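You operate a simulated robot arm through the tools that you are given. There is no shell and no other tool. Be economical: measure what you need, move in short steps, check, and stop when the job is done.

You run a simulated robot arm. Do the job below in one go: nothing can be reset, and whatever is moved stays where it is left.

## Task
Load the corner jig: both tubes home in their beds, each clamped.
Fine: long tube first, drilled ends to the corner.
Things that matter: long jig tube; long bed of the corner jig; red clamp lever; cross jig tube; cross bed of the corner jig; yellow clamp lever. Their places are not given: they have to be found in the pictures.

It is judged by the outcome, as a careful person would: the job done as asked, and still so three seconds after it is handed in. It fails if anything else is knocked over, pushed out of place, dropped, spilled or broken.

## Robot
A 7-joint arm with a two-finger parallel gripper, fixed in place. Base frame: the origin is at the foot of the arm, x ahead of it, y to its left, z up; the work surface is at about z = 0.9. Readings come in m, degrees, newtons and seconds.
With the tool pointing down near the work surface it reaches from about 0.24 to 0.68 m from the base axis. Its first joint turns from -66.0 to 66.0 degrees. Payload 2.4 kg.
The TCP is the grasp point between the finger pads, 0.03 m short of the fingertips. In the tool frame z runs along the fingers and y along their closing line. Largest opening 0.094 m; finger width 0.028, thickness 0.01; the body of the gripper, 0.05 by 0.096 m, starts 0.055 m behind the TCP.
Orientation is told as [roll, pitch, yaw] about the base's x, y, z axes, in that order, counted from this pose: with the fingers straight down and closing along the base's y, the tool's x points along the base's -x, its y along +y and its z along -z.

## Interface
- The arm moves only by the tool arm_command. Its argument "steps" is a list of rows, each a list of 6 numbers: the shift along the base's x, y, z in mm, then the turn, a rotation vector about the base's x, y, z in degrees. In form: [[tx, ty, tz, rx, ry, rz], ...]. A call has 1 to 12 rows; each row is the pose to reach, as a shift and turn from the pose commanded when the call began. "claw" is the opening, from 0 (shut) to 1 (fully open), set as the call begins (left out, the last holds). A row lasts 0.2 s, in which the tool goes at most 0.05 m and 8.6 degrees; a call with a longer step from one row to the next is refused whole, and so is a gripper value outside its range. A pose out of reach is approached as far as the arm can. The call stops where the force on the tool passes 40 N (or 10 N more than at its start, if that is more) or the arm is blocked; 0.2 s more then pass. Each finger travels about 0.153 m/s and halts on what it meets, pressing with about 42 N; the grip force reading is that of the motor and also rises with nothing between the fingers. The clock runs only during rows and for 0.2 s after the last one: add rows that repeat a pose to give the fingers time. It gives the time, the measured TCP pose, the force on the tool (base axes), the opening and the grip force at its end, in the units of the frame above (readings bear some noise).
- Cameras (640 x 400 px; columns grow to the right, rows downward): "scene" is fixed at [0.0266, 0.4645, 1.4457]; the picture's right is [-0.86, -0.52, 0.00], its down [-0.29, 0.49, -0.82] and it looks along [0.42, -0.71, -0.57] (base axes); focal length 358 px, centre (320, 200). "wrist" rides on the gripper at [-0.037, 0, -0.058] in the tool frame; the picture's right is [0.00, -1.00, 0.00], its down [0.97, 0.00, -0.24] and it looks along [0.24, 0.00, 0.97] (tool axes); focal length 218 px, centre (320, 200).
- capture(camera): a new picture of that camera. It takes no simulated time.
- point_at(camera, pixels): there is no depth. For up to 12 entries [column, row, z] of the newest picture of that camera ("zoom" is the newest enlarged one), the place [x, y] in the base frame at which the ray of that pixel passes the height z, good to about 0.003 m. It takes no simulated time.
- inspect(camera, box): a new picture of the part [left, top, right, bottom] of that camera's present view, enlarged. It takes no simulated time.
- close_job(): hands the job in; it is judged then, once.

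Go step by step. Measure first, check grasps and placings, and put right what went wrong. The budget is 80 turns and 46 pictures, counting those below and the enlarged ones. Unless the task says otherwise, let go and move clear before handing in.

The tools are called after ">>>" as name(argument=value, ...) on one line, values as JSON. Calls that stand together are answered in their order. arm_command: Moves the arm, as the interface text tells. Its arguments: {"type":"object","properties":{"steps":{"type":"array","items":{"type":"array","items":{"type":"number"}}},"claw":{"type":"number"}},"required":["steps"]} The other tools are called the same way: capture (camera) takes a picture; point_at (camera, pixels) gives the place at which the rays of pixels pass given heights; inspect (camera, box) takes an enlarged picture of a part of a camera's view; close_job () hands the job in.

At the start:

```text
t: 0.0
tool_pos: [0.3066, 0.0887, 1.2222]
orientation: [0.0, 0.0, 0.0]
wrist_force: [0.6, -0.4, -0.5]
finger_gap: 0.0939
finger_force: 0.0
```

scene: 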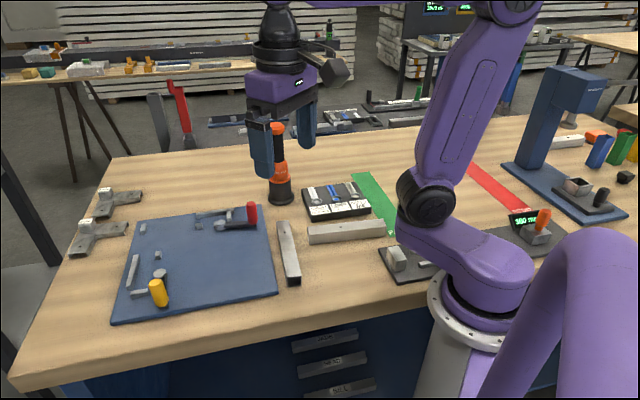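
wrist: 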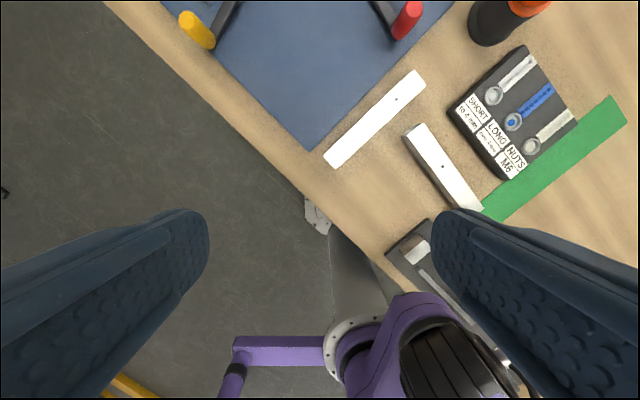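

The jig is the blue plate around (195,260), with two tubes near (288,252) and (350,230). I'll enlarge these.

>>> inspect(camera="scene", box=[100, 190, 290, 325])

>>> inspect(camera="scene", box=[250, 190, 440, 310])

>>> inspect(camera="wrist", box=[300, 50, 500, 220])

```text
2.96 times, centred on (195, 258) of scene
```

zoom: 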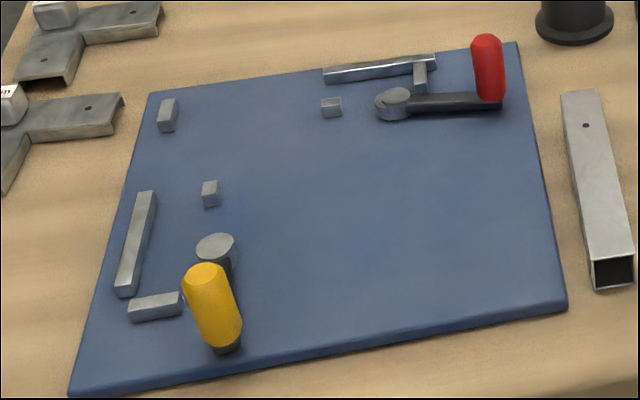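

```text
3.33 times, centred on (345, 250) of scene
```

zoom: 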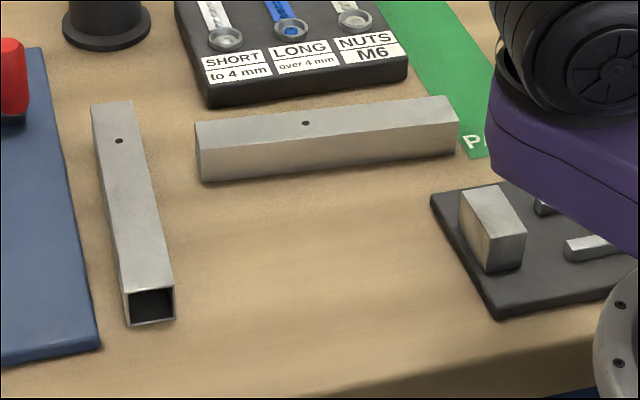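

```text
2.35 times, centred on (400, 135) of wrist
```

zoom: 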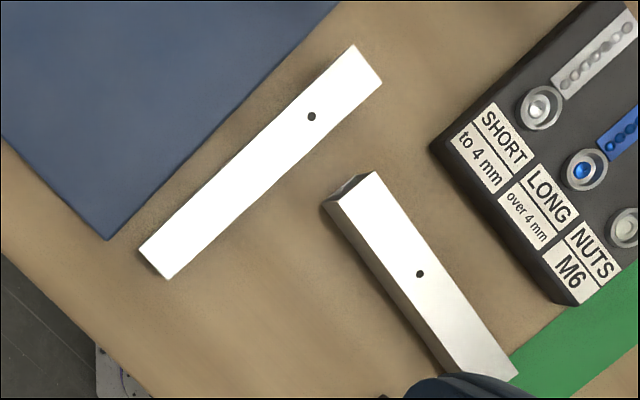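

The jig has rails and stops near (150,270) and (230,215). I'll locate the key points before moving the camera above the jig.

>>> capture(camera="scene")

>>> point_at(camera="scene", pixels=[[145, 221, 0.91], [267, 206, 0.91], [277, 292, 0.91], [112, 323, 0.91], [288, 219, 0.93], [290, 280, 0.93], [308, 232, 0.93], [386, 222, 0.93]])

```text
40 pictures are left
```

scene: 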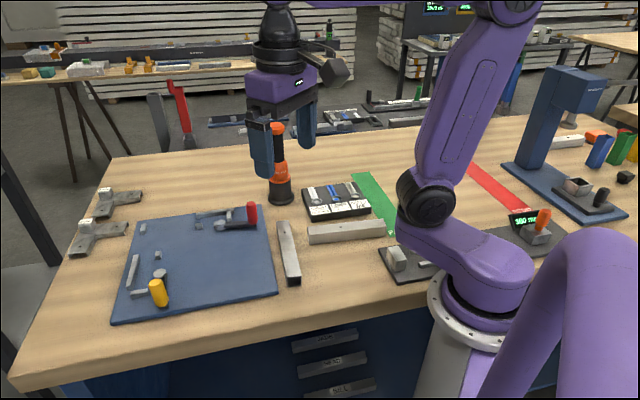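

```text
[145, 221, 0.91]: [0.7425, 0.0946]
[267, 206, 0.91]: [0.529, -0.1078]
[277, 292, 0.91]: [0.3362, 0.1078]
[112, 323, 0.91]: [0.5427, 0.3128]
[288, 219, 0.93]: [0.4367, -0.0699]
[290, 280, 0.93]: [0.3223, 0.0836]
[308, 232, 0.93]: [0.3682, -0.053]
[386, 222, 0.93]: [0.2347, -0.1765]
```

The plate is about 0.295 m square and turned about 45° in the base frame, with its corner at (0.74,0.09). I'll move the wrist camera above it.

>>> arm_command(steps=[[40, 0, -10, 0, 0, 0], [80, 0, -20, 0, 0, 0], [120, 0, -30, 0, 0, 0], [160, 0, -40, 0, 0, 0], [200, 0, -50, 0, 0, 0], [240, 0, -60, 0, 0, 0], [270, 0, -70, 0, 0, 0], [270, 0, -70, 0, 0, 0]], claw=1)

>>> capture(camera="wrist")

```text
t: 1.8
tool_pos: [0.5778, 0.0882, 1.15]
orientation: [0.1, 0.0, 0.1]
wrist_force: [-0.3, -0.6, 0.7]
finger_gap: 0.0939
finger_force: 0.0
```

```text
39 pictures are left
```

wrist: 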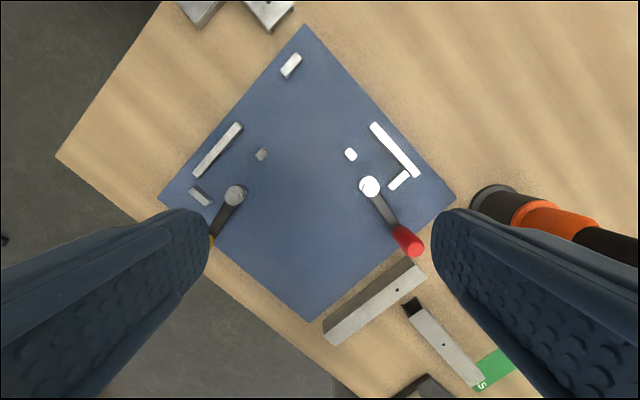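

>>> inspect(camera="wrist", box=[150, 20, 470, 220])

>>> inspect(camera="wrist", box=[300, 220, 520, 398])

```text
2.00 times, centred on (310, 120) of wrist
```

zoom: 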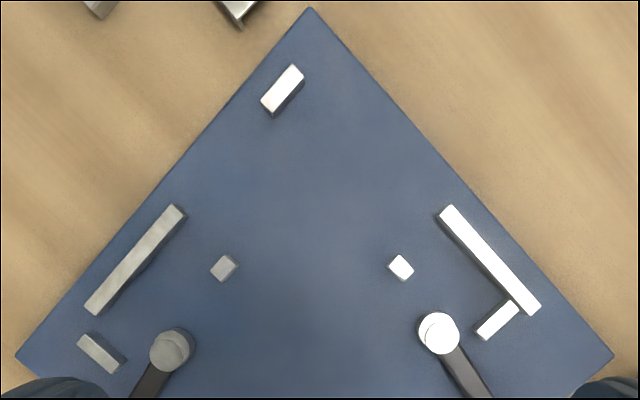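

```text
2.25 times, centred on (410, 309) of wrist
```

zoom: 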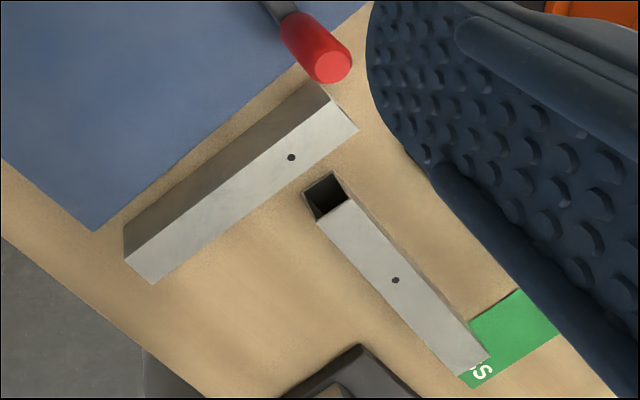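

The right (red) bed runs from the corner stop at zoom (283,88) to the end stop at (498,320). The left (yellow) bed butts against it. Now I'll measure the tubes in the second zoom.

>>> point_at(camera="zoom", pixels=[[330, 98, 0.93], [358, 130, 0.93], [152, 285, 0.93], [125, 260, 0.93], [125, 225, 0.9], [291, 157, 0.93], [318, 222, 0.93], [352, 200, 0.93], [490, 355, 0.93], [463, 377, 0.93], [395, 280, 0.93], [303, 192, 0.9]])

>>> inspect(camera="wrist", box=[150, 20, 470, 220])

>>> point_at(camera="zoom", pixels=[[295, 64, 0.92], [305, 82, 0.91], [262, 100, 0.92], [274, 117, 0.91], [438, 211, 0.92], [527, 315, 0.92], [391, 259, 0.92], [403, 280, 0.92], [413, 268, 0.92], [400, 255, 0.92], [476, 332, 0.92], [509, 302, 0.92]])

>>> point_at(camera="zoom", pixels=[[187, 216, 0.91], [100, 315, 0.91], [237, 262, 0.92], [224, 255, 0.92], [211, 269, 0.92], [80, 345, 0.92], [93, 334, 0.92], [126, 360, 0.91], [172, 350, 0.94], [440, 333, 0.94], [308, 8, 0.91], [612, 354, 0.91]])

```text
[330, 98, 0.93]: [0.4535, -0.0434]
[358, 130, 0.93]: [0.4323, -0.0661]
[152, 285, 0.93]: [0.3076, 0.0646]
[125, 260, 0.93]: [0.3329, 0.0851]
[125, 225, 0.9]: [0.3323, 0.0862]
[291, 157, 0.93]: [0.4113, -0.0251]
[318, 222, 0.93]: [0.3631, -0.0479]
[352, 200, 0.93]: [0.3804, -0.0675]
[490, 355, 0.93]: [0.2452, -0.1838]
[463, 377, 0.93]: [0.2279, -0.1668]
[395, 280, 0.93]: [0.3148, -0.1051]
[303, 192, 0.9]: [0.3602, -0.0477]
```

```text
2.00 times, centred on (310, 120) of wrist
```

zoom: 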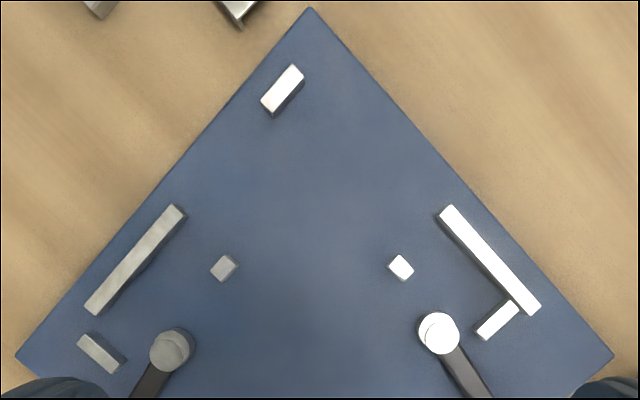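

```text
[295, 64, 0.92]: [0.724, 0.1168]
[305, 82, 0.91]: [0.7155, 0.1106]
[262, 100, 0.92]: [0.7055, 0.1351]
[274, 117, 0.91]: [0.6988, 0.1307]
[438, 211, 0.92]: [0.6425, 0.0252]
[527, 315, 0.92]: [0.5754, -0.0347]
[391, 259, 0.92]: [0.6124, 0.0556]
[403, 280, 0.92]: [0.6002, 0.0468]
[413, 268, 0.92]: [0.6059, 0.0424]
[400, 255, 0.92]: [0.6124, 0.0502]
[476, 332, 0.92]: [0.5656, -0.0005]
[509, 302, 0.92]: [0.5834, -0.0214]
```

```text
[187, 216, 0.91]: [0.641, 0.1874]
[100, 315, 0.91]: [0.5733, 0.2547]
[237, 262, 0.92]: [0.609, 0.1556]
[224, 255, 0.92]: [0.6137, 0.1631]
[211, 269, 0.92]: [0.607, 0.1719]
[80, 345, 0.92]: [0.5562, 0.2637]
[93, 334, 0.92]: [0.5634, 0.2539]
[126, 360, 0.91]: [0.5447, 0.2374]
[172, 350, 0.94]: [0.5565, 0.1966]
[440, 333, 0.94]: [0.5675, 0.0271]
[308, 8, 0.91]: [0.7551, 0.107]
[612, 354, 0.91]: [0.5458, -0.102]
```

Both tubes come out near 0.18 m long, with different hole distances. I'll look at them from directly above to measure them better.

>>> arm_command(steps=[[-35, -25, 0, 0, 0, 0], [-70, -50, 0, 0, 0, 0], [-105, -75, 0, 0, 0, 0], [-140, -100, 0, 0, 0, 0], [-175, -130, 0, 0, 0, 0], [-200, -150, -10, 0, 0, 0], [-200, -150, -10, 0, 0, 0]])

>>> inspect(camera="wrist", box=[200, 70, 440, 270])

```text
t: 3.4
tool_pos: [0.3765, -0.0618, 1.1416]
orientation: [0.1, 0.0, -0.1]
wrist_force: [-0.5, 0.1, 0.8]
finger_gap: 0.094
finger_force: 0.0
```

```text
2.00 times, centred on (320, 170) of wrist
```

zoom: 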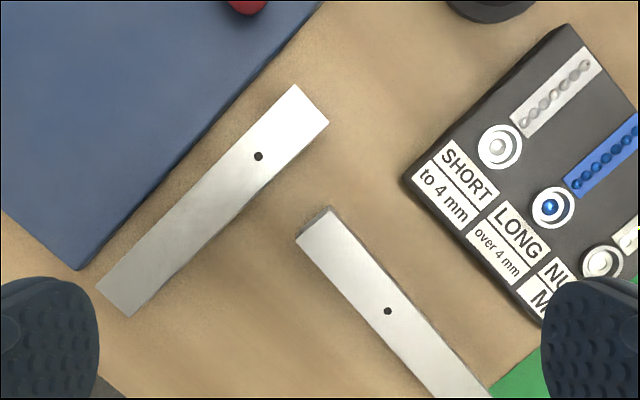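

>>> point_at(camera="zoom", pixels=[[295, 85, 0.93], [329, 122, 0.93], [130, 318, 0.93], [96, 288, 0.93], [258, 156, 0.93], [296, 240, 0.93], [333, 210, 0.93], [388, 311, 0.93], [330, 206, 0.9], [430, 400, 0.93], [494, 400, 0.93]])

>>> capture(camera="wrist")

>>> capture(camera="scene")

```text
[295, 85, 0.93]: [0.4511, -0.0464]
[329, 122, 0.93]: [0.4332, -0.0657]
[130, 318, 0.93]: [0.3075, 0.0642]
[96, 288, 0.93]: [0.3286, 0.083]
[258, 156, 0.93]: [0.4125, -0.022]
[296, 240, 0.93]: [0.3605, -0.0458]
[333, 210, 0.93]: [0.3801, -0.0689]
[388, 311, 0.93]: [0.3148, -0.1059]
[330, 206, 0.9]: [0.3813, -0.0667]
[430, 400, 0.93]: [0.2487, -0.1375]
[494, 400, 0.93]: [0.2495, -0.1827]
```

```text
34 pictures are left
```

wrist: 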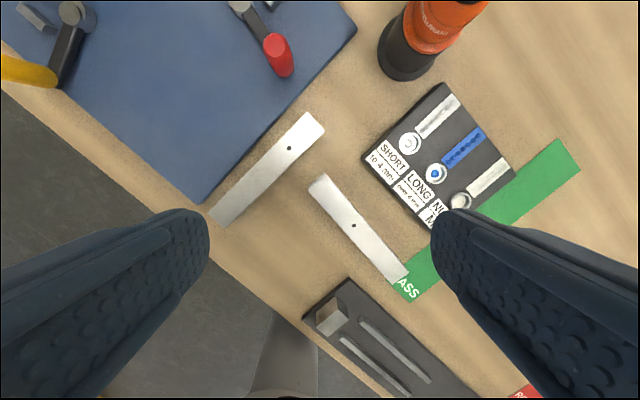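

```text
33 pictures are left
```

scene: 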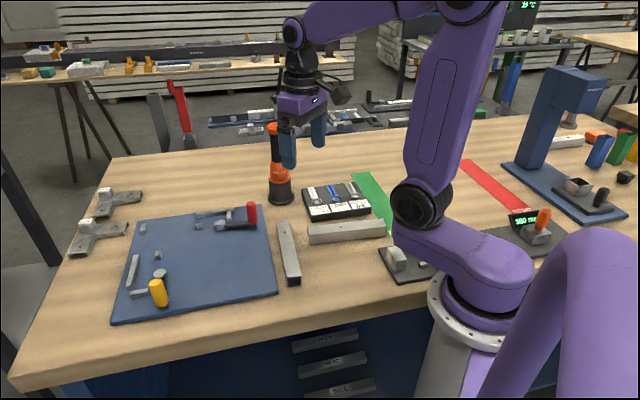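

>>> inspect(camera="wrist", box=[290, 160, 430, 300])

>>> inspect(camera="scene", box=[270, 200, 410, 290])

```text
2.86 times, centred on (360, 230) of wrist
```

zoom: 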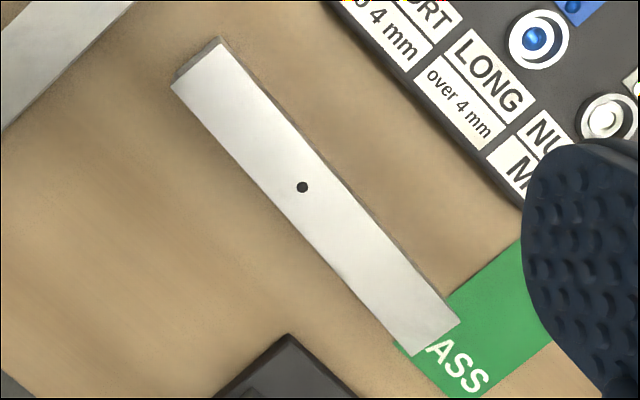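

```text
4.44 times, centred on (340, 245) of scene
```

zoom: 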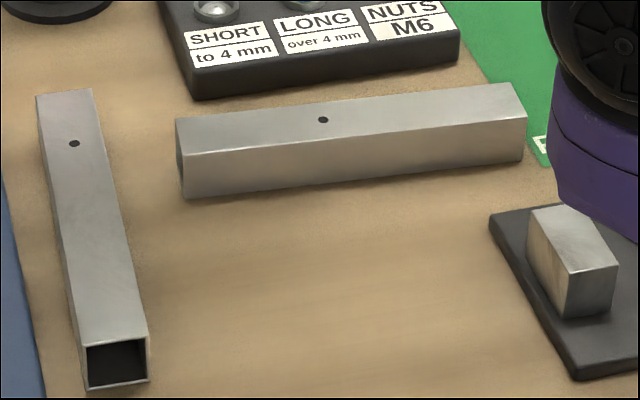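

>>> point_at(camera="wrist", pixels=[[409, 272.7, 0.93], [392.6, 284.3, 0.93], [308.0, 190.1, 0.93], [325.7, 175, 0.93], [353.9, 225.4, 0.93]])

>>> point_at(camera="zoom", pixels=[[38, 96, 0.93], [91, 89, 0.93], [147, 338, 0.93], [79, 344, 0.93], [74, 143, 0.93], [176, 119, 0.93], [190, 153, 0.93], [527, 119, 0.93], [514, 83, 0.93], [323, 119, 0.93], [87, 390, 0.9], [148, 383, 0.9]])

```text
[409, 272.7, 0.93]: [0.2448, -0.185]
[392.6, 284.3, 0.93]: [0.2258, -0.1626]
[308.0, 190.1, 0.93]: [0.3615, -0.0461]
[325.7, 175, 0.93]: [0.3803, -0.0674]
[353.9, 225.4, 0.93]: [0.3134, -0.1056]
```

```text
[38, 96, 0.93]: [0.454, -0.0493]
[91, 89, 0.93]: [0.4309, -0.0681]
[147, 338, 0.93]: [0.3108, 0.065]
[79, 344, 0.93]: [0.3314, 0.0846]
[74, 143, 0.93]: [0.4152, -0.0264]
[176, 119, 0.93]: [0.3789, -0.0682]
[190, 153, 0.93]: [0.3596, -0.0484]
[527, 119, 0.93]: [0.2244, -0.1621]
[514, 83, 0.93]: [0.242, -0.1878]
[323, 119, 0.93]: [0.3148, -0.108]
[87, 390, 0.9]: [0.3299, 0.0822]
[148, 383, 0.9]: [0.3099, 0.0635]
```

Both tubes measure about 0.18 m (hole at 45 mm on one, about 75 mm on the other). I'll check for markings and at the sample brackets before deciding which is the long one.

>>> inspect(camera="scene", box=[60, 175, 160, 265])

>>> arm_command(steps=[[35, 25, -5, 0, 0, 0], [70, 50, -10, 0, 0, 0], [105, 75, -15, 0, 0, 0], [140, 100, -20, 0, 0, 0], [170, 130, -25, 0, 0, 0], [170, 160, -50, 0, 0, 0], [170, 160, -70, 0, 0, 0], [170, 160, -70, 0, 0, 0]])

>>> inspect(camera="wrist", box=[160, 0, 480, 200])

```text
4.44 times, centred on (110, 220) of scene
```

zoom: 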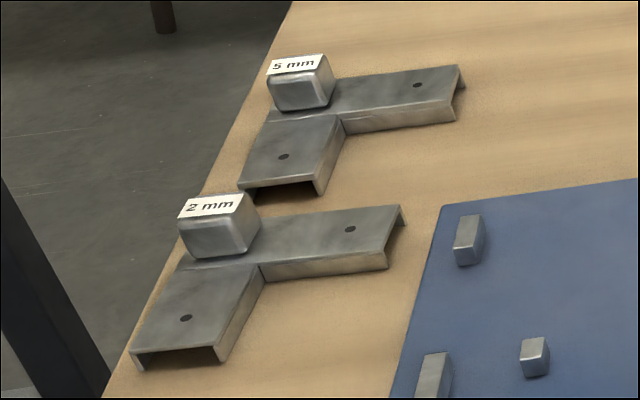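

```text
t: 5.2
tool_pos: [0.5468, 0.0974, 1.0697]
orientation: [0.0, 0.0, 0.0]
wrist_force: [0.2, -0.5, 0.1]
finger_gap: 0.0937
finger_force: 0.1
```

```text
2.00 times, centred on (320, 100) of wrist
```

zoom: 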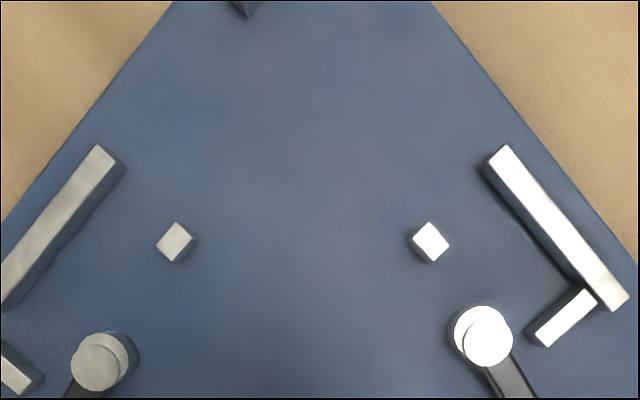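

The sample templates show symmetric corner holes. 75 mm = 45 mm + 30 mm tube width, so the tube with the 75 mm hole, already lying parallel to the red bed, is the long one. Next I'll look closely at the clamps.

>>> inspect(camera="scene", box=[185, 190, 275, 245])

>>> inspect(camera="scene", box=[110, 240, 200, 320])

>>> capture(camera="wrist")

```text
7.11 times, centred on (230, 218) of scene
```

zoom: 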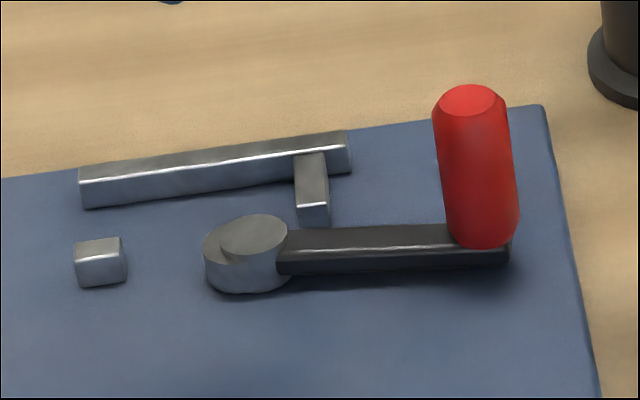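

```text
5.00 times, centred on (155, 280) of scene
```

zoom: 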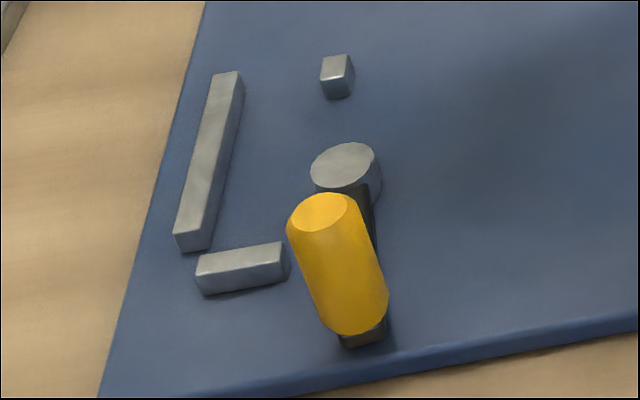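

```text
26 pictures are left
```

wrist: 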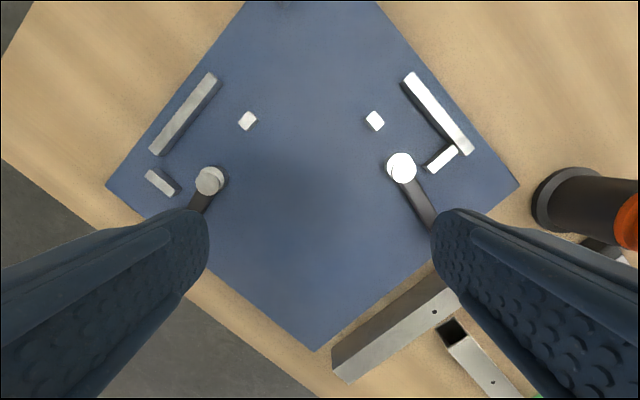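

The clamps are eccentric cams. The bulge sits opposite the lever, and the levers (now parallel to the beds) should swing inward over the plate. I'll triangulate feature heights using both cameras.

>>> point_at(camera="wrist", pixels=[[374.5, 120.5, 0.91], [374.5, 120.5, 0.93], [518, 186, 0.905], [518, 186, 0.915], [404, 168, 0.92], [404, 168, 0.94], [456, 143.5, 0.92], [428, 164, 0.92], [412, 72, 0.92], [401, 80, 0.92], [402, 87, 0.905], [463, 155, 0.92]])

>>> point_at(camera="scene", pixels=[[198.9, 224.9, 0.91], [198.9, 224.9, 0.93], [260.9, 204.6, 0.905], [260.9, 204.6, 0.915], [220.6, 223.2, 0.92], [220.6, 223.2, 0.94], [231, 213.1, 0.92], [229.1, 218.9, 0.92], [197.2, 215.4, 0.92], [197, 219.2, 0.905], [250.7, 203.8, 0.95], [252.5, 223.5, 0.92]])

>>> inspect(camera="wrist", box=[340, 60, 480, 200])

```text
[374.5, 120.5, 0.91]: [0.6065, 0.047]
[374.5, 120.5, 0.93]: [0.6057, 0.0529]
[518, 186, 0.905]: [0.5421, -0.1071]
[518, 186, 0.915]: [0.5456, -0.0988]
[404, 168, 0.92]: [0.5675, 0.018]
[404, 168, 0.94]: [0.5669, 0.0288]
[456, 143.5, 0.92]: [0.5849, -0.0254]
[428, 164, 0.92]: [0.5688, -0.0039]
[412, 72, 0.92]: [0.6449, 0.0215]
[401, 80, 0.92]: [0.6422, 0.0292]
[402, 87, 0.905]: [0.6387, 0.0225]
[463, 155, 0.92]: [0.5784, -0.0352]
```

```text
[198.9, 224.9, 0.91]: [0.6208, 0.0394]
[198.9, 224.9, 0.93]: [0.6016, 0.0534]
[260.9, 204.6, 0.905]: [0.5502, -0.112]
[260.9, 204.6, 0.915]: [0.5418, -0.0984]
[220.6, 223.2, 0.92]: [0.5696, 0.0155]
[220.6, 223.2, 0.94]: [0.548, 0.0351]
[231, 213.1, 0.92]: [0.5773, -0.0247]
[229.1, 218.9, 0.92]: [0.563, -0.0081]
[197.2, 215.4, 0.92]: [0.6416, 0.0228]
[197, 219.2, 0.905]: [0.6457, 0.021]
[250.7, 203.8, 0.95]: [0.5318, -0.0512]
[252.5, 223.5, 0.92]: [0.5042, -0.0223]
```

```text
2.86 times, centred on (410, 130) of wrist
```

zoom: 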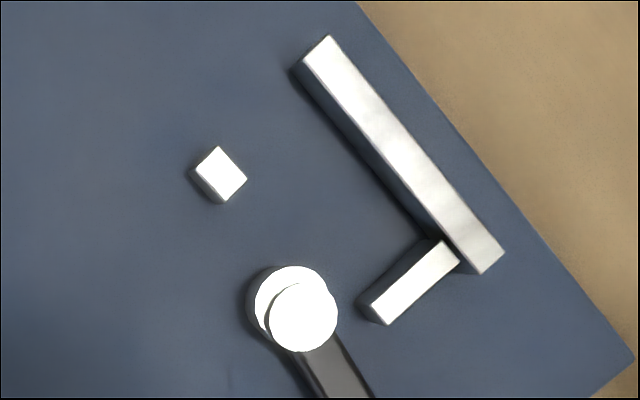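

>>> point_at(camera="zoom", pixels=[[303, 64, 0.926], [440, 231, 0.926], [294, 75, 0.912], [415, 220, 0.912], [218, 147, 0.926], [246, 178, 0.926], [222, 203, 0.926], [195, 171, 0.926], [358, 298, 0.912], [365, 302, 0.926], [303, 318, 0.935], [285, 305, 0.93]])

```text
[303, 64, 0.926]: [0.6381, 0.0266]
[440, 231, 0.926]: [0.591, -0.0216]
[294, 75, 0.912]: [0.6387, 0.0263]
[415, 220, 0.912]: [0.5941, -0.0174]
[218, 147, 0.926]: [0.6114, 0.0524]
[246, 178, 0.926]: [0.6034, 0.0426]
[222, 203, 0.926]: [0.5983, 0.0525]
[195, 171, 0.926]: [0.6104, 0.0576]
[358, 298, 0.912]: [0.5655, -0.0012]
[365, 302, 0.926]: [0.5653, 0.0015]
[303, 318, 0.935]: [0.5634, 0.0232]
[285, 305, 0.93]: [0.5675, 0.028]
```

Beds located. Long bed: rail face v=−0.433, corner stop u=−0.585. The slack is about 5–6 mm each way, so I'll place the tubes and push them home. First I'll go above the long tube with yaw 40.8.

>>> arm_command(steps=[[-31, -27, 5, 0, 0, 6], [-62, -54, 10, 0, 0, 12], [-93, -81, 15, 0, 0, 18], [-124, -108, 15, 0, 0, 24], [-155, -135, 15, 0, 0, 30], [-186, -162, 10, 0, 0, 36], [-217, -189, 5, 0, 0, 40.8], [-241.5, -210.7, -10, 0, 0, 40.8], [-241.5, -210.7, -50, 0, 0, 40.8], [-241.5, -210.7, -90, 0, 0, 40.8], [-241.5, -210.7, -90, 0, 0, 40.8]], claw=0.66)

>>> capture(camera="wrist")

```text
t: 7.6
tool_pos: [0.3059, -0.1116, 0.9799]
orientation: [-0.1, 0.0, 40.8]
wrist_force: [-0.4, 0.2, 0.3]
finger_gap: 0.0619
finger_force: 0.0
```

```text
24 pictures are left
```

wrist: 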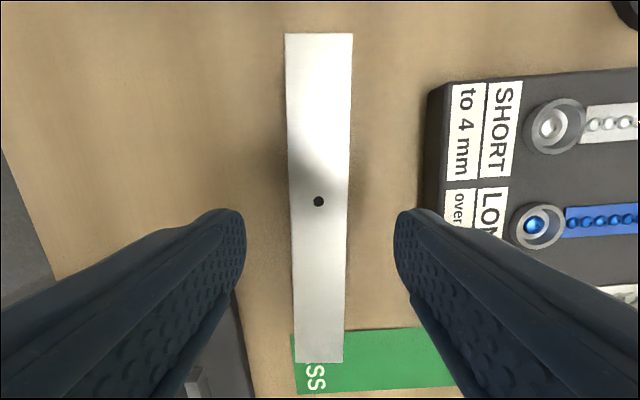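

The tube is centred between the fingers (col ~318), and the bin edge (col 428) stays clear of the right finger. I'll narrow slightly, descend and grip.

>>> arm_command(steps=[[0, 0, -15, 0, 0, 0], [0, 0, -30, 0, 0, 0], [0, 0, -45, 0, 0, 0], [0, 0, -45, 0, 0, 0]], claw=0.56)

>>> arm_command(steps=[[0, 0, 0, 0, 0, 0], [0, 0, 0, 0, 0, 0], [0, 0, 0, 0, 0, 0]], claw=0)

```text
t: 8.6
tool_pos: [0.3061, -0.1106, 0.9362]
orientation: [0.0, -0.1, 40.8]
wrist_force: [0.1, -0.8, -0.1]
finger_gap: 0.0528
finger_force: 0.0
```

```text
t: 9.4
tool_pos: [0.3059, -0.1126, 0.9367]
orientation: [0.0, -0.1, 40.9]
wrist_force: [-0.6, -0.3, 0.2]
finger_gap: 0.029
finger_force: 42.0
```

Gripped (gap 0.029, 42 N). I'll lift and carry it to above the long bed at yaw 45.

>>> arm_command(steps=[[0, 0, 40, 0, 0, 0], [0, 0, 80, 0, 0, 0], [0, 0, 120, 0, 0, 0], [40, 20, 120, 0, 0, 2], [80, 40, 120, 0, 0, 4.2], [120, 60, 120, 0, 0, 4.2], [160, 80, 120, 0, 0, 4.2], [200, 100, 120, 0, 0, 4.2], [240, 120, 120, 0, 0, 4.2], [280, 145, 115, 0, 0, 4.2], [315, 162, 105, 0, 0, 4.2], [337.5, 170.5, 90, 0, 0, 4.2]], claw=0)

>>> arm_command(steps=[[0, 0, -20, 0, 0, 0], [0, 0, -38, 0, 0, 0], [0, 0, -38, 0, 0, 0]])

>>> capture(camera="wrist")

>>> inspect(camera="scene", box=[110, 170, 280, 290])

```text
t: 12.0
tool_pos: [0.6423, 0.059, 1.0271]
orientation: [0.0, 0.0, 45.0]
wrist_force: [0.2, 0.2, -1.8]
finger_gap: 0.0291
finger_force: 42.1
```

```text
t: 12.8
tool_pos: [0.6444, 0.0589, 0.9881]
orientation: [0.1, 0.0, 45.0]
wrist_force: [0.4, 0.2, -1.3]
finger_gap: 0.0293
finger_force: 41.9
```

```text
23 pictures are left
```

wrist: 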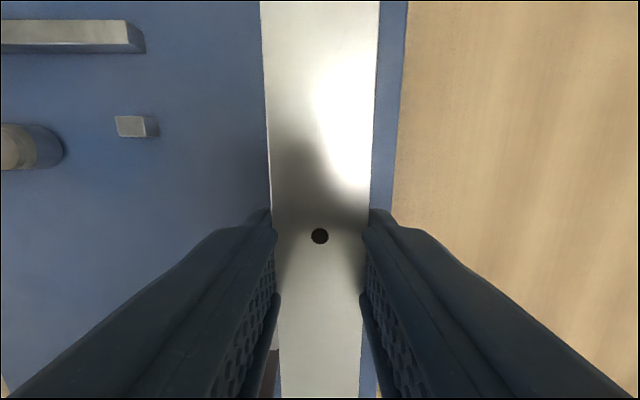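

```text
3.33 times, centred on (195, 230) of scene
```

zoom: 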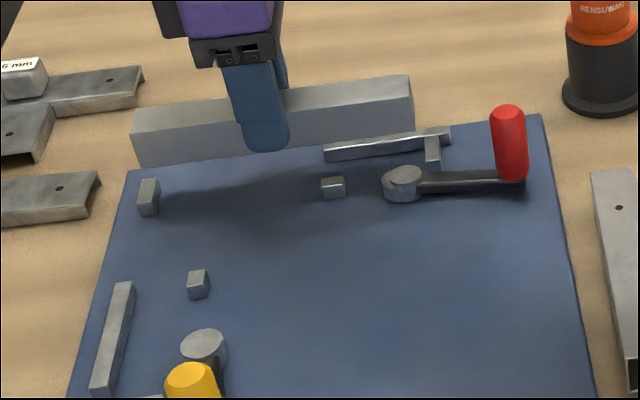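

>>> point_at(camera="wrist", pixels=[[320, 236, 0.982]])

>>> point_at(camera="zoom", pixels=[[409, 76, 0.982], [413, 126, 0.952], [140, 165, 0.952], [131, 131, 0.982]])

```text
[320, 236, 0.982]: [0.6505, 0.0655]
```

```text
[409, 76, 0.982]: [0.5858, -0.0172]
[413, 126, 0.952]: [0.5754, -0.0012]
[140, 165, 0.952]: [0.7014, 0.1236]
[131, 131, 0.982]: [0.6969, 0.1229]
```

Hole and ends check out: the A-end is ~3 mm short of the corner stop, and the sides clear the rail and stub. Lowering into the bed.

>>> arm_command(steps=[[0, 0, -12, 0, 0, 0], [0, 0, -24, 0, 0, 0], [0, 0, -32, 0, 0, 0], [0, 0, -36, 0, 0, 0], [0, 0, -38, 0, 0, 0], [0, 0, -38, 0, 0, 0]])

>>> inspect(camera="scene", box=[120, 190, 260, 270])

```text
t: 14.2
tool_pos: [0.6438, 0.0572, 0.9489]
orientation: [0.0, 0.0, 45.0]
wrist_force: [-0.8, -1.1, -0.6]
finger_gap: 0.029
finger_force: 42.3
```

```text
4.57 times, centred on (190, 230) of scene
```

zoom: 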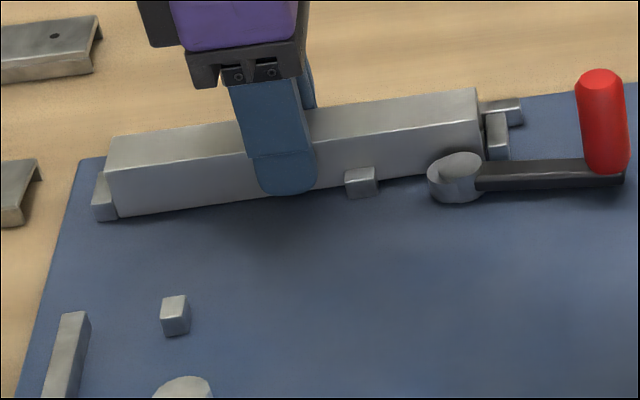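

The tube sits between the stops. I'll feel for the bottom contact.

>>> arm_command(steps=[[0, 0, -1, 0, 0, 0], [0, 0, -2, 0, 0, 0], [0, 0, -2, 0, 0, 0]])

```text
t: 15.0
tool_pos: [0.6429, 0.0576, 0.9477]
orientation: [0.0, 0.0, 45.0]
wrist_force: [-0.9, -0.3, -1.1]
finger_gap: 0.029
finger_force: 41.6
```

>>> arm_command(steps=[[0, 0, -1, 0, 0, 0], [0, 0, -2, 0, 0, 0], [0, 0, -3, 0, 0, 0], [0, 0, -3, 0, 0, 0]])

```text
t: 16.0
tool_pos: [0.6433, 0.0573, 0.9467]
orientation: [-0.2, -0.2, 44.9]
wrist_force: [-8.9, -3.2, 31.0]
finger_gap: 0.0292
finger_force: 42.1
```

Bottom reached (31 N). I'll ease off 2 mm and push toward the corner stop in small steps.

>>> arm_command(steps=[[0, 0, 2.5, 0, 0, 0], [0.7, 0.7, 2.5, 0, 0, 0], [1.4, 1.4, 2.5, 0, 0, 0], [2.1, 2.1, 2.5, 0, 0, 0], [2.1, 2.1, 2.5, 0, 0, 0]])

```text
t: 17.2
tool_pos: [0.6454, 0.0585, 0.9474]
orientation: [0.1, 0.2, 44.8]
wrist_force: [-10.8, -8.7, 11.7]
finger_gap: 0.029
finger_force: 42.1
```

>>> arm_command(steps=[[0, 0, 0.5, 0, 0, 0], [0.5, 0.5, 0.5, 0, 0, 0], [1, 1, 0.5, 0, 0, 0], [1, 1, 0.5, 0, 0, 0]])

```text
t: 18.2
tool_pos: [0.6451, 0.0593, 0.9472]
orientation: [0.2, 0.2, 44.9]
wrist_force: [-18.8, -17.7, 2.7]
finger_gap: 0.0292
finger_force: 42.5
```

Corner stop contact is confirmed (~26 N). Now I'll relax slightly and push against the rail.

>>> arm_command(steps=[[-0.8, -0.8, 0, 0, 0, 0], [-0.1, -1.5, 0, 0, 0, 0], [0.6, -2.2, 0, 0, 0, 0], [1.3, -2.9, 0, 0, 0, 0], [1.3, -2.9, 0, 0, 0, 0]])

```text
t: 19.4
tool_pos: [0.6449, 0.058, 0.9476]
orientation: [0.4, 0.4, 45.2]
wrist_force: [-22.3, -12.9, 0.0]
finger_gap: 0.0288
finger_force: 41.9
```

>>> arm_command(steps=[[-0.8, -0.8, 0, 0, 0, 0], [-1.1, -1.1, 0, 0, 0, 0], [-0.6, -1.6, 0, 0, 0, 0], [0.1, -2.3, 0, 0, 0, 0], [0.1, -2.3, 0, 0, 0, 0]])

```text
t: 20.6
tool_pos: [0.6454, 0.0577, 0.9497]
orientation: [0.1, 0.2, 45.1]
wrist_force: [-19.4, -2.7, 0.3]
finger_gap: 0.0289
finger_force: 41.6
```

>>> arm_command(steps=[[-0.3, -0.3, 0, 0, 0, 0], [0.4, -1.0, 0, 0, 0, 0], [0.9, -1.5, 0, 0, 0, 0], [0.9, -1.5, 0, 0, 0, 0]])

>>> inspect(camera="scene", box=[120, 190, 260, 270])

```text
t: 21.6
tool_pos: [0.6464, 0.0566, 0.9478]
orientation: [0.3, 0.2, 45.2]
wrist_force: [-20.9, 8.6, 3.1]
finger_gap: 0.0292
finger_force: 42.7
```

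```text
4.57 times, centred on (190, 230) of scene
```

zoom: 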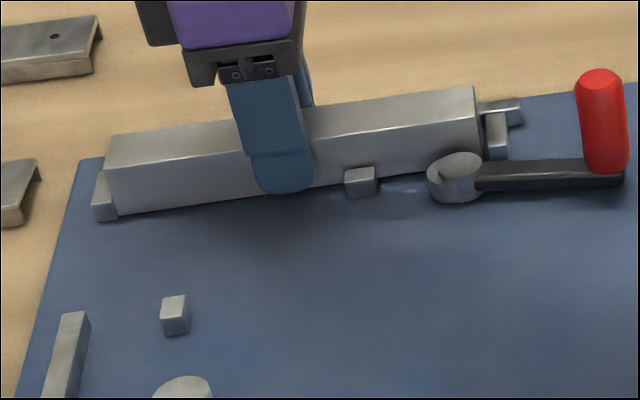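

Rail contact is ~21 N too, so the tube is home on both faces. I'll relax, release and rise.

>>> arm_command(steps=[[-0.6, 0.3, -0.5, 0, 0, 0], [-0.6, 0.3, -0.5, 0, 0, 0]])

>>> arm_command(steps=[[0, 0, 0, 0, 0, 0], [0, 0, 0, 0, 0, 0], [0, 0, 20, 0, 0, 0], [0, 0, 50, 0, 0, 0], [0, 0, 90, 0, 0, 0], [-30, 0, 120, 0, 0, 0], [-60, 0, 130, 0, 0, 0], [-60, 0, 130, 0, 0, 0]], claw=0.5)

>>> capture(camera="wrist")

>>> inspect(camera="scene", box=[120, 190, 280, 290])

```text
t: 22.2
tool_pos: [0.6458, 0.0564, 0.948]
orientation: [0.2, 0.1, 45.2]
wrist_force: [-20.9, 13.6, 6.1]
finger_gap: 0.029
finger_force: 41.7
```

```text
t: 24.0
tool_pos: [0.5887, 0.0548, 1.0785]
orientation: [0.0, 0.0, 45.1]
wrist_force: [0.9, 0.1, 0.1]
finger_gap: 0.0471
finger_force: 0.0
```

```text
19 pictures are left
```

wrist: 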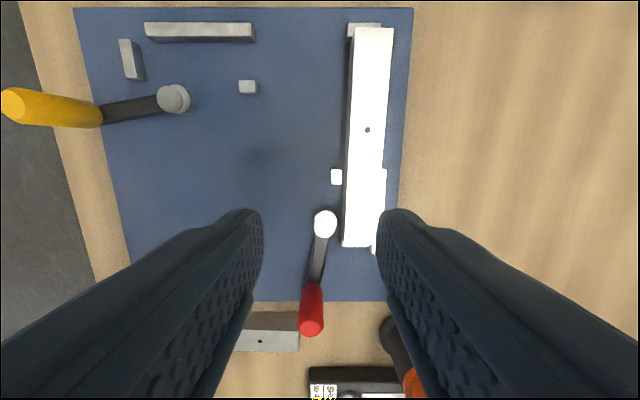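

```text
4.00 times, centred on (200, 240) of scene
```

zoom: 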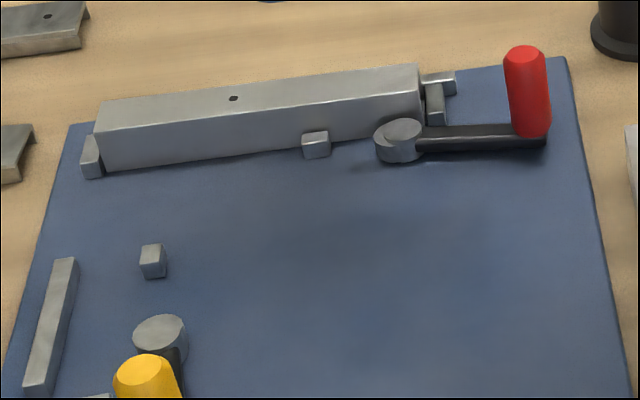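

The long tube is seated. Now I'll measure the red lever: pivot ~(325,222), knob from (312,286) to its top (311,326).

>>> point_at(camera="wrist", pixels=[[312, 287, 0.925], [310, 327, 0.96], [310, 327, 0.97], [310, 327, 0.98], [325, 222, 0.925], [325, 222, 0.935], [171, 98, 0.93], [90, 114, 0.925], [14, 104, 0.97]])

>>> point_at(camera="zoom", pixels=[[525, 54, 0.96], [525, 54, 0.97], [525, 54, 0.98], [531, 132, 0.925], [399, 130, 0.93], [159, 328, 0.93]])

>>> inspect(camera="wrist", box=[290, 150, 390, 260])

```text
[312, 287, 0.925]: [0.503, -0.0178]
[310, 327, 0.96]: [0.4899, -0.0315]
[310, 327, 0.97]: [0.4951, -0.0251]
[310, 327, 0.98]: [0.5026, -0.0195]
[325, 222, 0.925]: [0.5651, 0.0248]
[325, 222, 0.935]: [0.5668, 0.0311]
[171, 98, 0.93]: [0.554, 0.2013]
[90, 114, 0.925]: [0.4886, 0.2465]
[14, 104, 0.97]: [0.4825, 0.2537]
```

```text
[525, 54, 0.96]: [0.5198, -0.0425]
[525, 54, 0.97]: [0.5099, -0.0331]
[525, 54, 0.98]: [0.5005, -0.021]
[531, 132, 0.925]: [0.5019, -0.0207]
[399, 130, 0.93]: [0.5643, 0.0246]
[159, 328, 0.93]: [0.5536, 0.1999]
```

```text
3.64 times, centred on (340, 205) of wrist
```

zoom: 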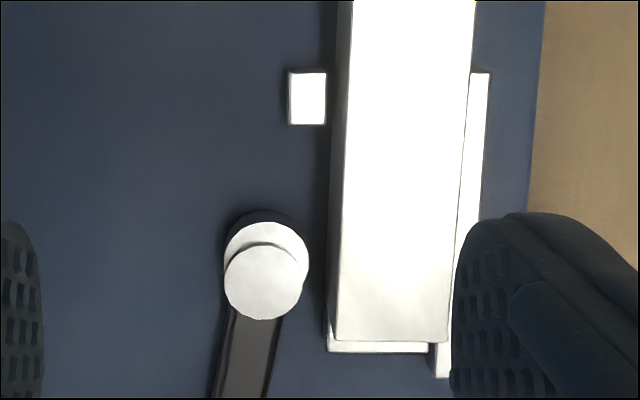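

The lever points at 215° from pivot (0.565,0.025). The knob is at (0.502,−0.0195), z 0.925–0.98, with 77 mm radius. The cam bulge must turn toward the tube, which means clockwise by about 80°. I'll grip the knob with the fingers tangential.

>>> arm_command(steps=[[-30, -25, -10, 0, 0, -5], [-60, -50, -20, 0, 0, -10], [-86.7, -74.3, -40, 0, 0, -10], [-86.7, -74.3, -60, 0, 0, -10], [-86.7, -74.3, -60, 0, 0, -10]], claw=0.55)

>>> capture(camera="wrist")

```text
t: 25.2
tool_pos: [0.5012, -0.0205, 1.0185]
orientation: [0.0, 0.0, 35.0]
wrist_force: [-0.3, 0.3, 0.4]
finger_gap: 0.052
finger_force: 0.0
```

```text
16 pictures are left
```

wrist: 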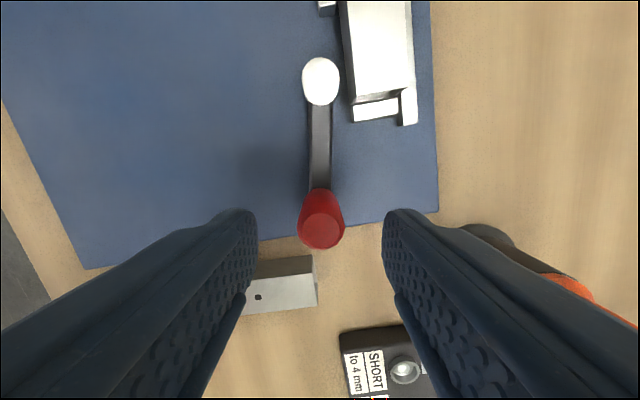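

The knob is centred between the fingers at (321,233). Descend and grip.

>>> arm_command(steps=[[0, 0, -20, 0, 0, 0], [0, 0, -40, 0, 0, 0], [0, 0, -55, 0, 0, 0], [0, 0, -55, 0, 0, 0]])

>>> arm_command(steps=[[0, 0, 0, 0, 0, 0], [0, 0, 0, 0, 0, 0], [0, 0, 0, 0, 0, 0]], claw=0)

```text
t: 26.2
tool_pos: [0.5019, -0.0185, 0.962]
orientation: [0.0, 0.0, 35.1]
wrist_force: [-0.3, 0.4, -0.4]
finger_gap: 0.0519
finger_force: 0.1
```

```text
t: 27.0
tool_pos: [0.5015, -0.0192, 0.9633]
orientation: [0.0, 0.1, 35.0]
wrist_force: [0.2, -2.0, -4.3]
finger_gap: 0.0233
finger_force: 45.6
```

Gripped (gap 0.023). I'll swing clockwise 40° along the arc and check.

>>> arm_command(steps=[[-5.6, 9.1, 0, 0, 0, -8], [-9.8, 18.9, 0, 0, 0, -16], [-12.6, 29.2, 0, 0, 0, -24], [-14.0, 39.8, 0, 0, 0, -32], [-13.8, 50.5, 0, 0, 0, -40], [-13.8, 50.5, 0, 0, 0, -40]])

```text
t: 28.4
tool_pos: [0.4895, 0.031, 0.9631]
orientation: [0.0, -0.2, -5.1]
wrist_force: [9.5, -4.7, -9.9]
finger_gap: 0.0235
finger_force: 45.2
```

Moving freely with small radial force. Continuing to 135°.

>>> arm_command(steps=[[2.4, 10.4, 0, 0, 0, -8], [5.7, 20.4, 0, 0, 0, -16], [10.1, 30.0, 0, 0, 0, -24], [15.8, 38.8, 0, 0, 0, -32], [22.6, 46.8, 0, 0, 0, -40], [22.6, 46.8, 0, 0, 0, -40]])

>>> inspect(camera="scene", box=[120, 190, 280, 290])

```text
t: 29.8
tool_pos: [0.5098, 0.0732, 0.9625]
orientation: [-0.2, 0.1, -45.4]
wrist_force: [-2.4, -25.9, 8.0]
finger_gap: 0.0234
finger_force: 44.9
```

```text
4.00 times, centred on (200, 240) of scene
```

zoom: 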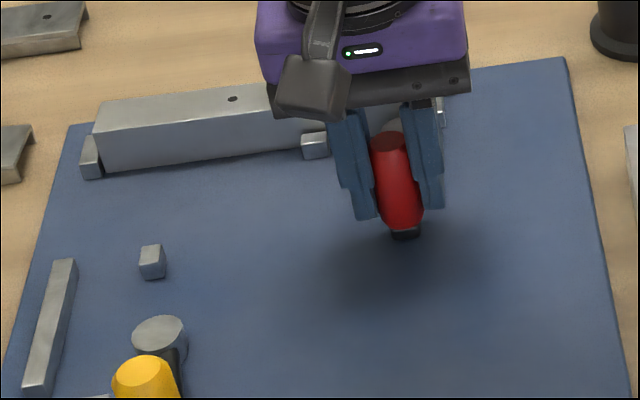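

Resistance of ~20 N tangential at about 139°, so the cam is engaging. I'll push a little further to see whether it's at its limit.

>>> arm_command(steps=[[1.5, 0.8, 0, 0, 0, 0], [3, 2.0, 0, 0, 0, -2], [4.5, 3.2, 0, 0, 0, -3], [4.5, 3.2, 0, 0, 0, -3]])

```text
t: 30.3
tool_pos: [0.5098, 0.074, 0.9628]
orientation: [-0.7, 0.3, -45.9]
wrist_force: [-11.0, -5.8, 8.3]
finger_gap: 0.0234
finger_force: 44.6
stopped in row 2: the force on the tool passed its limit (the readings are from after the stop); the commanded pose is now the measured one
```

Firm stop past 40 N, so the clamp is tight. I'll release, rise and look.

>>> arm_command(steps=[[0, 0, 0, 0, 0, 0], [0, 0, 0, 0, 0, 0], [0, 0, 40, 0, 0, 0], [0, 0, 80, 0, 0, 0], [-10, 0, 120, 0, 0, 0], [-10, 0, 120, 0, 0, 0]], claw=0.55)

>>> capture(camera="wrist")

>>> inspect(camera="scene", box=[120, 190, 280, 290])

```text
t: 31.7
tool_pos: [0.5005, 0.076, 1.0819]
orientation: [-0.5, 0.1, -45.9]
wrist_force: [0.4, -0.8, -0.1]
finger_gap: 0.0517
finger_force: 0.1
```

```text
14 pictures are left
```

wrist: 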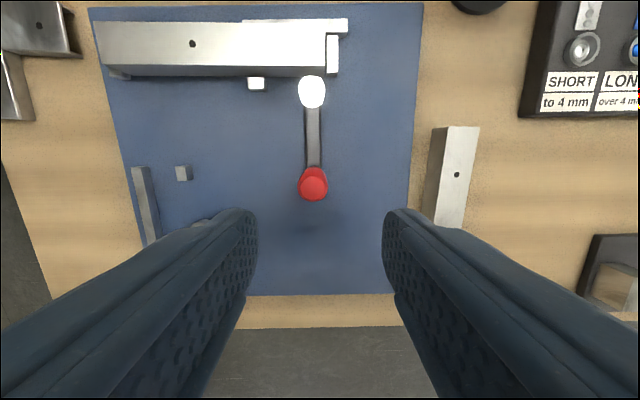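

```text
4.00 times, centred on (200, 240) of scene
```

zoom: 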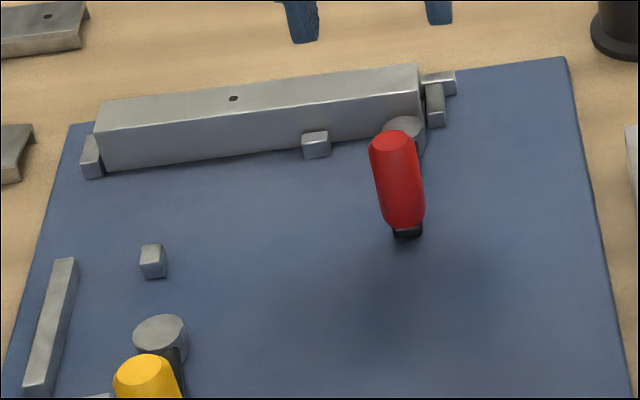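

The red cam presses on the tube and the tube is still home. Next I'll re-locate the cross tube in the newest wrist picture (hole at (457,174)).

>>> point_at(camera="wrist", pixels=[[457, 174, 0.93], [447, 127, 0.93], [480, 128, 0.93], [192.5, 43, 0.943], [110, 77, 0.912], [325, 76, 0.943]])

```text
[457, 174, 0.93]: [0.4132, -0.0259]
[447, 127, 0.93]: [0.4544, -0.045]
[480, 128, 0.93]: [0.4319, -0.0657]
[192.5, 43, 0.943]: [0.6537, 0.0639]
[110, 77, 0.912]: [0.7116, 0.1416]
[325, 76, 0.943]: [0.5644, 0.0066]
```

>>> arm_command(steps=[[-33, -30, 0, 0.3, 0, -0.4], [-66, -60, -10, 0.5, 0, -0.75], [-97.8, -90.3, -30, 0.5, 0, -0.75], [-97.8, -90.3, -70, 0.5, 0, -0.75], [-97.8, -90.3, -100, 0.5, 0, -0.75], [-97.8, -90.3, -100, 0.5, 0, -0.75]], claw=0.6)

>>> capture(camera="wrist")

```text
t: 33.1
tool_pos: [0.403, -0.0151, 0.9825]
orientation: [-0.2, 0.6, -46.7]
wrist_force: [0.1, 0.0, -0.1]
finger_gap: 0.0566
finger_force: 0.1
```

```text
12 pictures are left
```

wrist: 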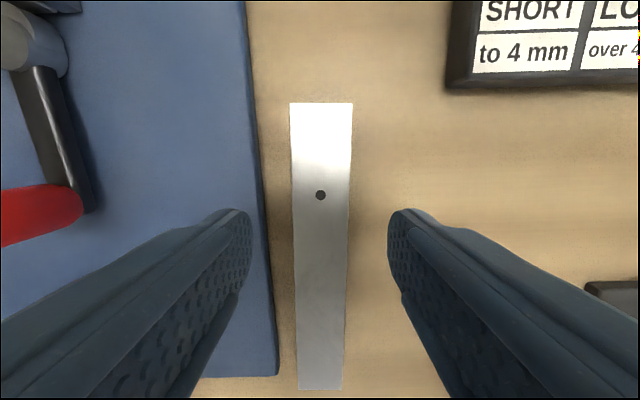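

The plate edge (col ~265) is close to the tube's left side, so I'll keep the fingertips above the plate (TCP z 0.945) and grip the upper part.

>>> arm_command(steps=[[0, 0, -15, 0.2, -0.5, 0], [0, 0, -30, 0.2, -0.5, 0], [0, 0, -37, 0.2, -0.5, 0], [0, 0, -37, 0.2, -0.5, 0]])

>>> arm_command(steps=[[0, 0, 0, 0, 0, 0], [0, 0, 0, 0, 0, 0], [0, 0, 0, 0, 0, 0]], claw=0)

```text
t: 34.1
tool_pos: [0.4043, -0.0155, 0.9445]
orientation: [0.3, 0.4, -46.7]
wrist_force: [-0.3, 0.7, -0.1]
finger_gap: 0.0564
finger_force: 0.0
```

```text
t: 34.9
tool_pos: [0.4043, -0.0166, 0.9454]
orientation: [0.3, 0.5, -46.7]
wrist_force: [0.8, -0.2, 0.9]
finger_gap: 0.0291
finger_force: 42.1
```

Gripped. Lift, carry to above the cross bed with yaw −45, and stop about 40 mm above.

>>> arm_command(steps=[[0, 0, 40, 0, 0, 0], [0, 0, 80, 0, 0, 0], [0, 0, 115, 0, 0, 0], [34.5, 24.8, 115, 0, 0, 1.7], [69, 49.6, 115, 0, 0, 1.7], [103.5, 74.4, 115, 0, 0, 1.7], [138, 99.2, 115, 0, 0, 1.7], [172.5, 124, 115, 0, 0, 1.7], [207, 148.8, 115, 0, 0, 1.7], [241.6, 173.7, 115, 0, 0, 1.7], [241.6, 173.7, 85, 0, 0, 1.7], [241.6, 173.7, 50, 0, 0, 1.7]])

>>> capture(camera="wrist")

>>> inspect(camera="scene", box=[90, 190, 250, 310])

```text
t: 37.5
tool_pos: [0.6452, 0.1576, 0.9953]
orientation: [0.2, 0.4, -45.0]
wrist_force: [-0.6, 0.0, -1.0]
finger_gap: 0.029
finger_force: 42.1
```

```text
11 pictures are left
```

wrist: 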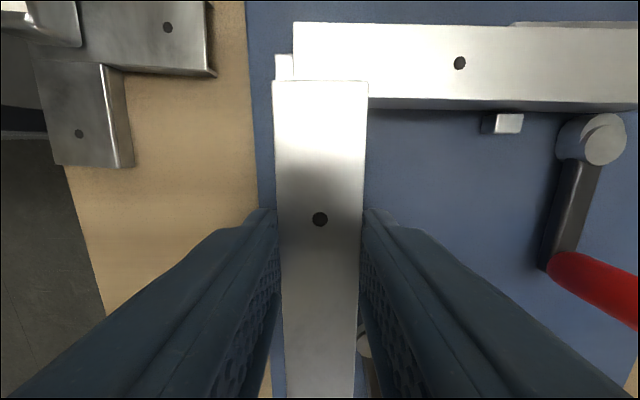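

```text
3.33 times, centred on (170, 250) of scene
```

zoom: 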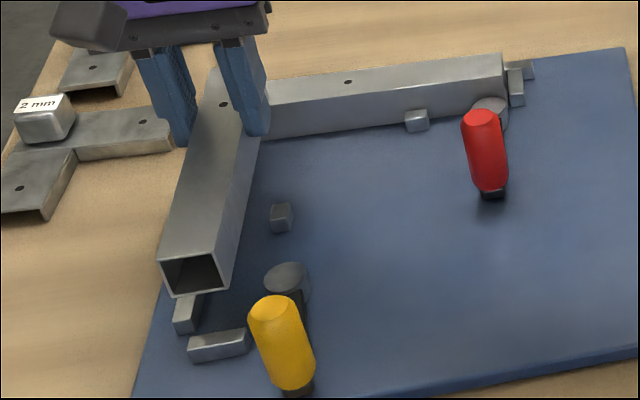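

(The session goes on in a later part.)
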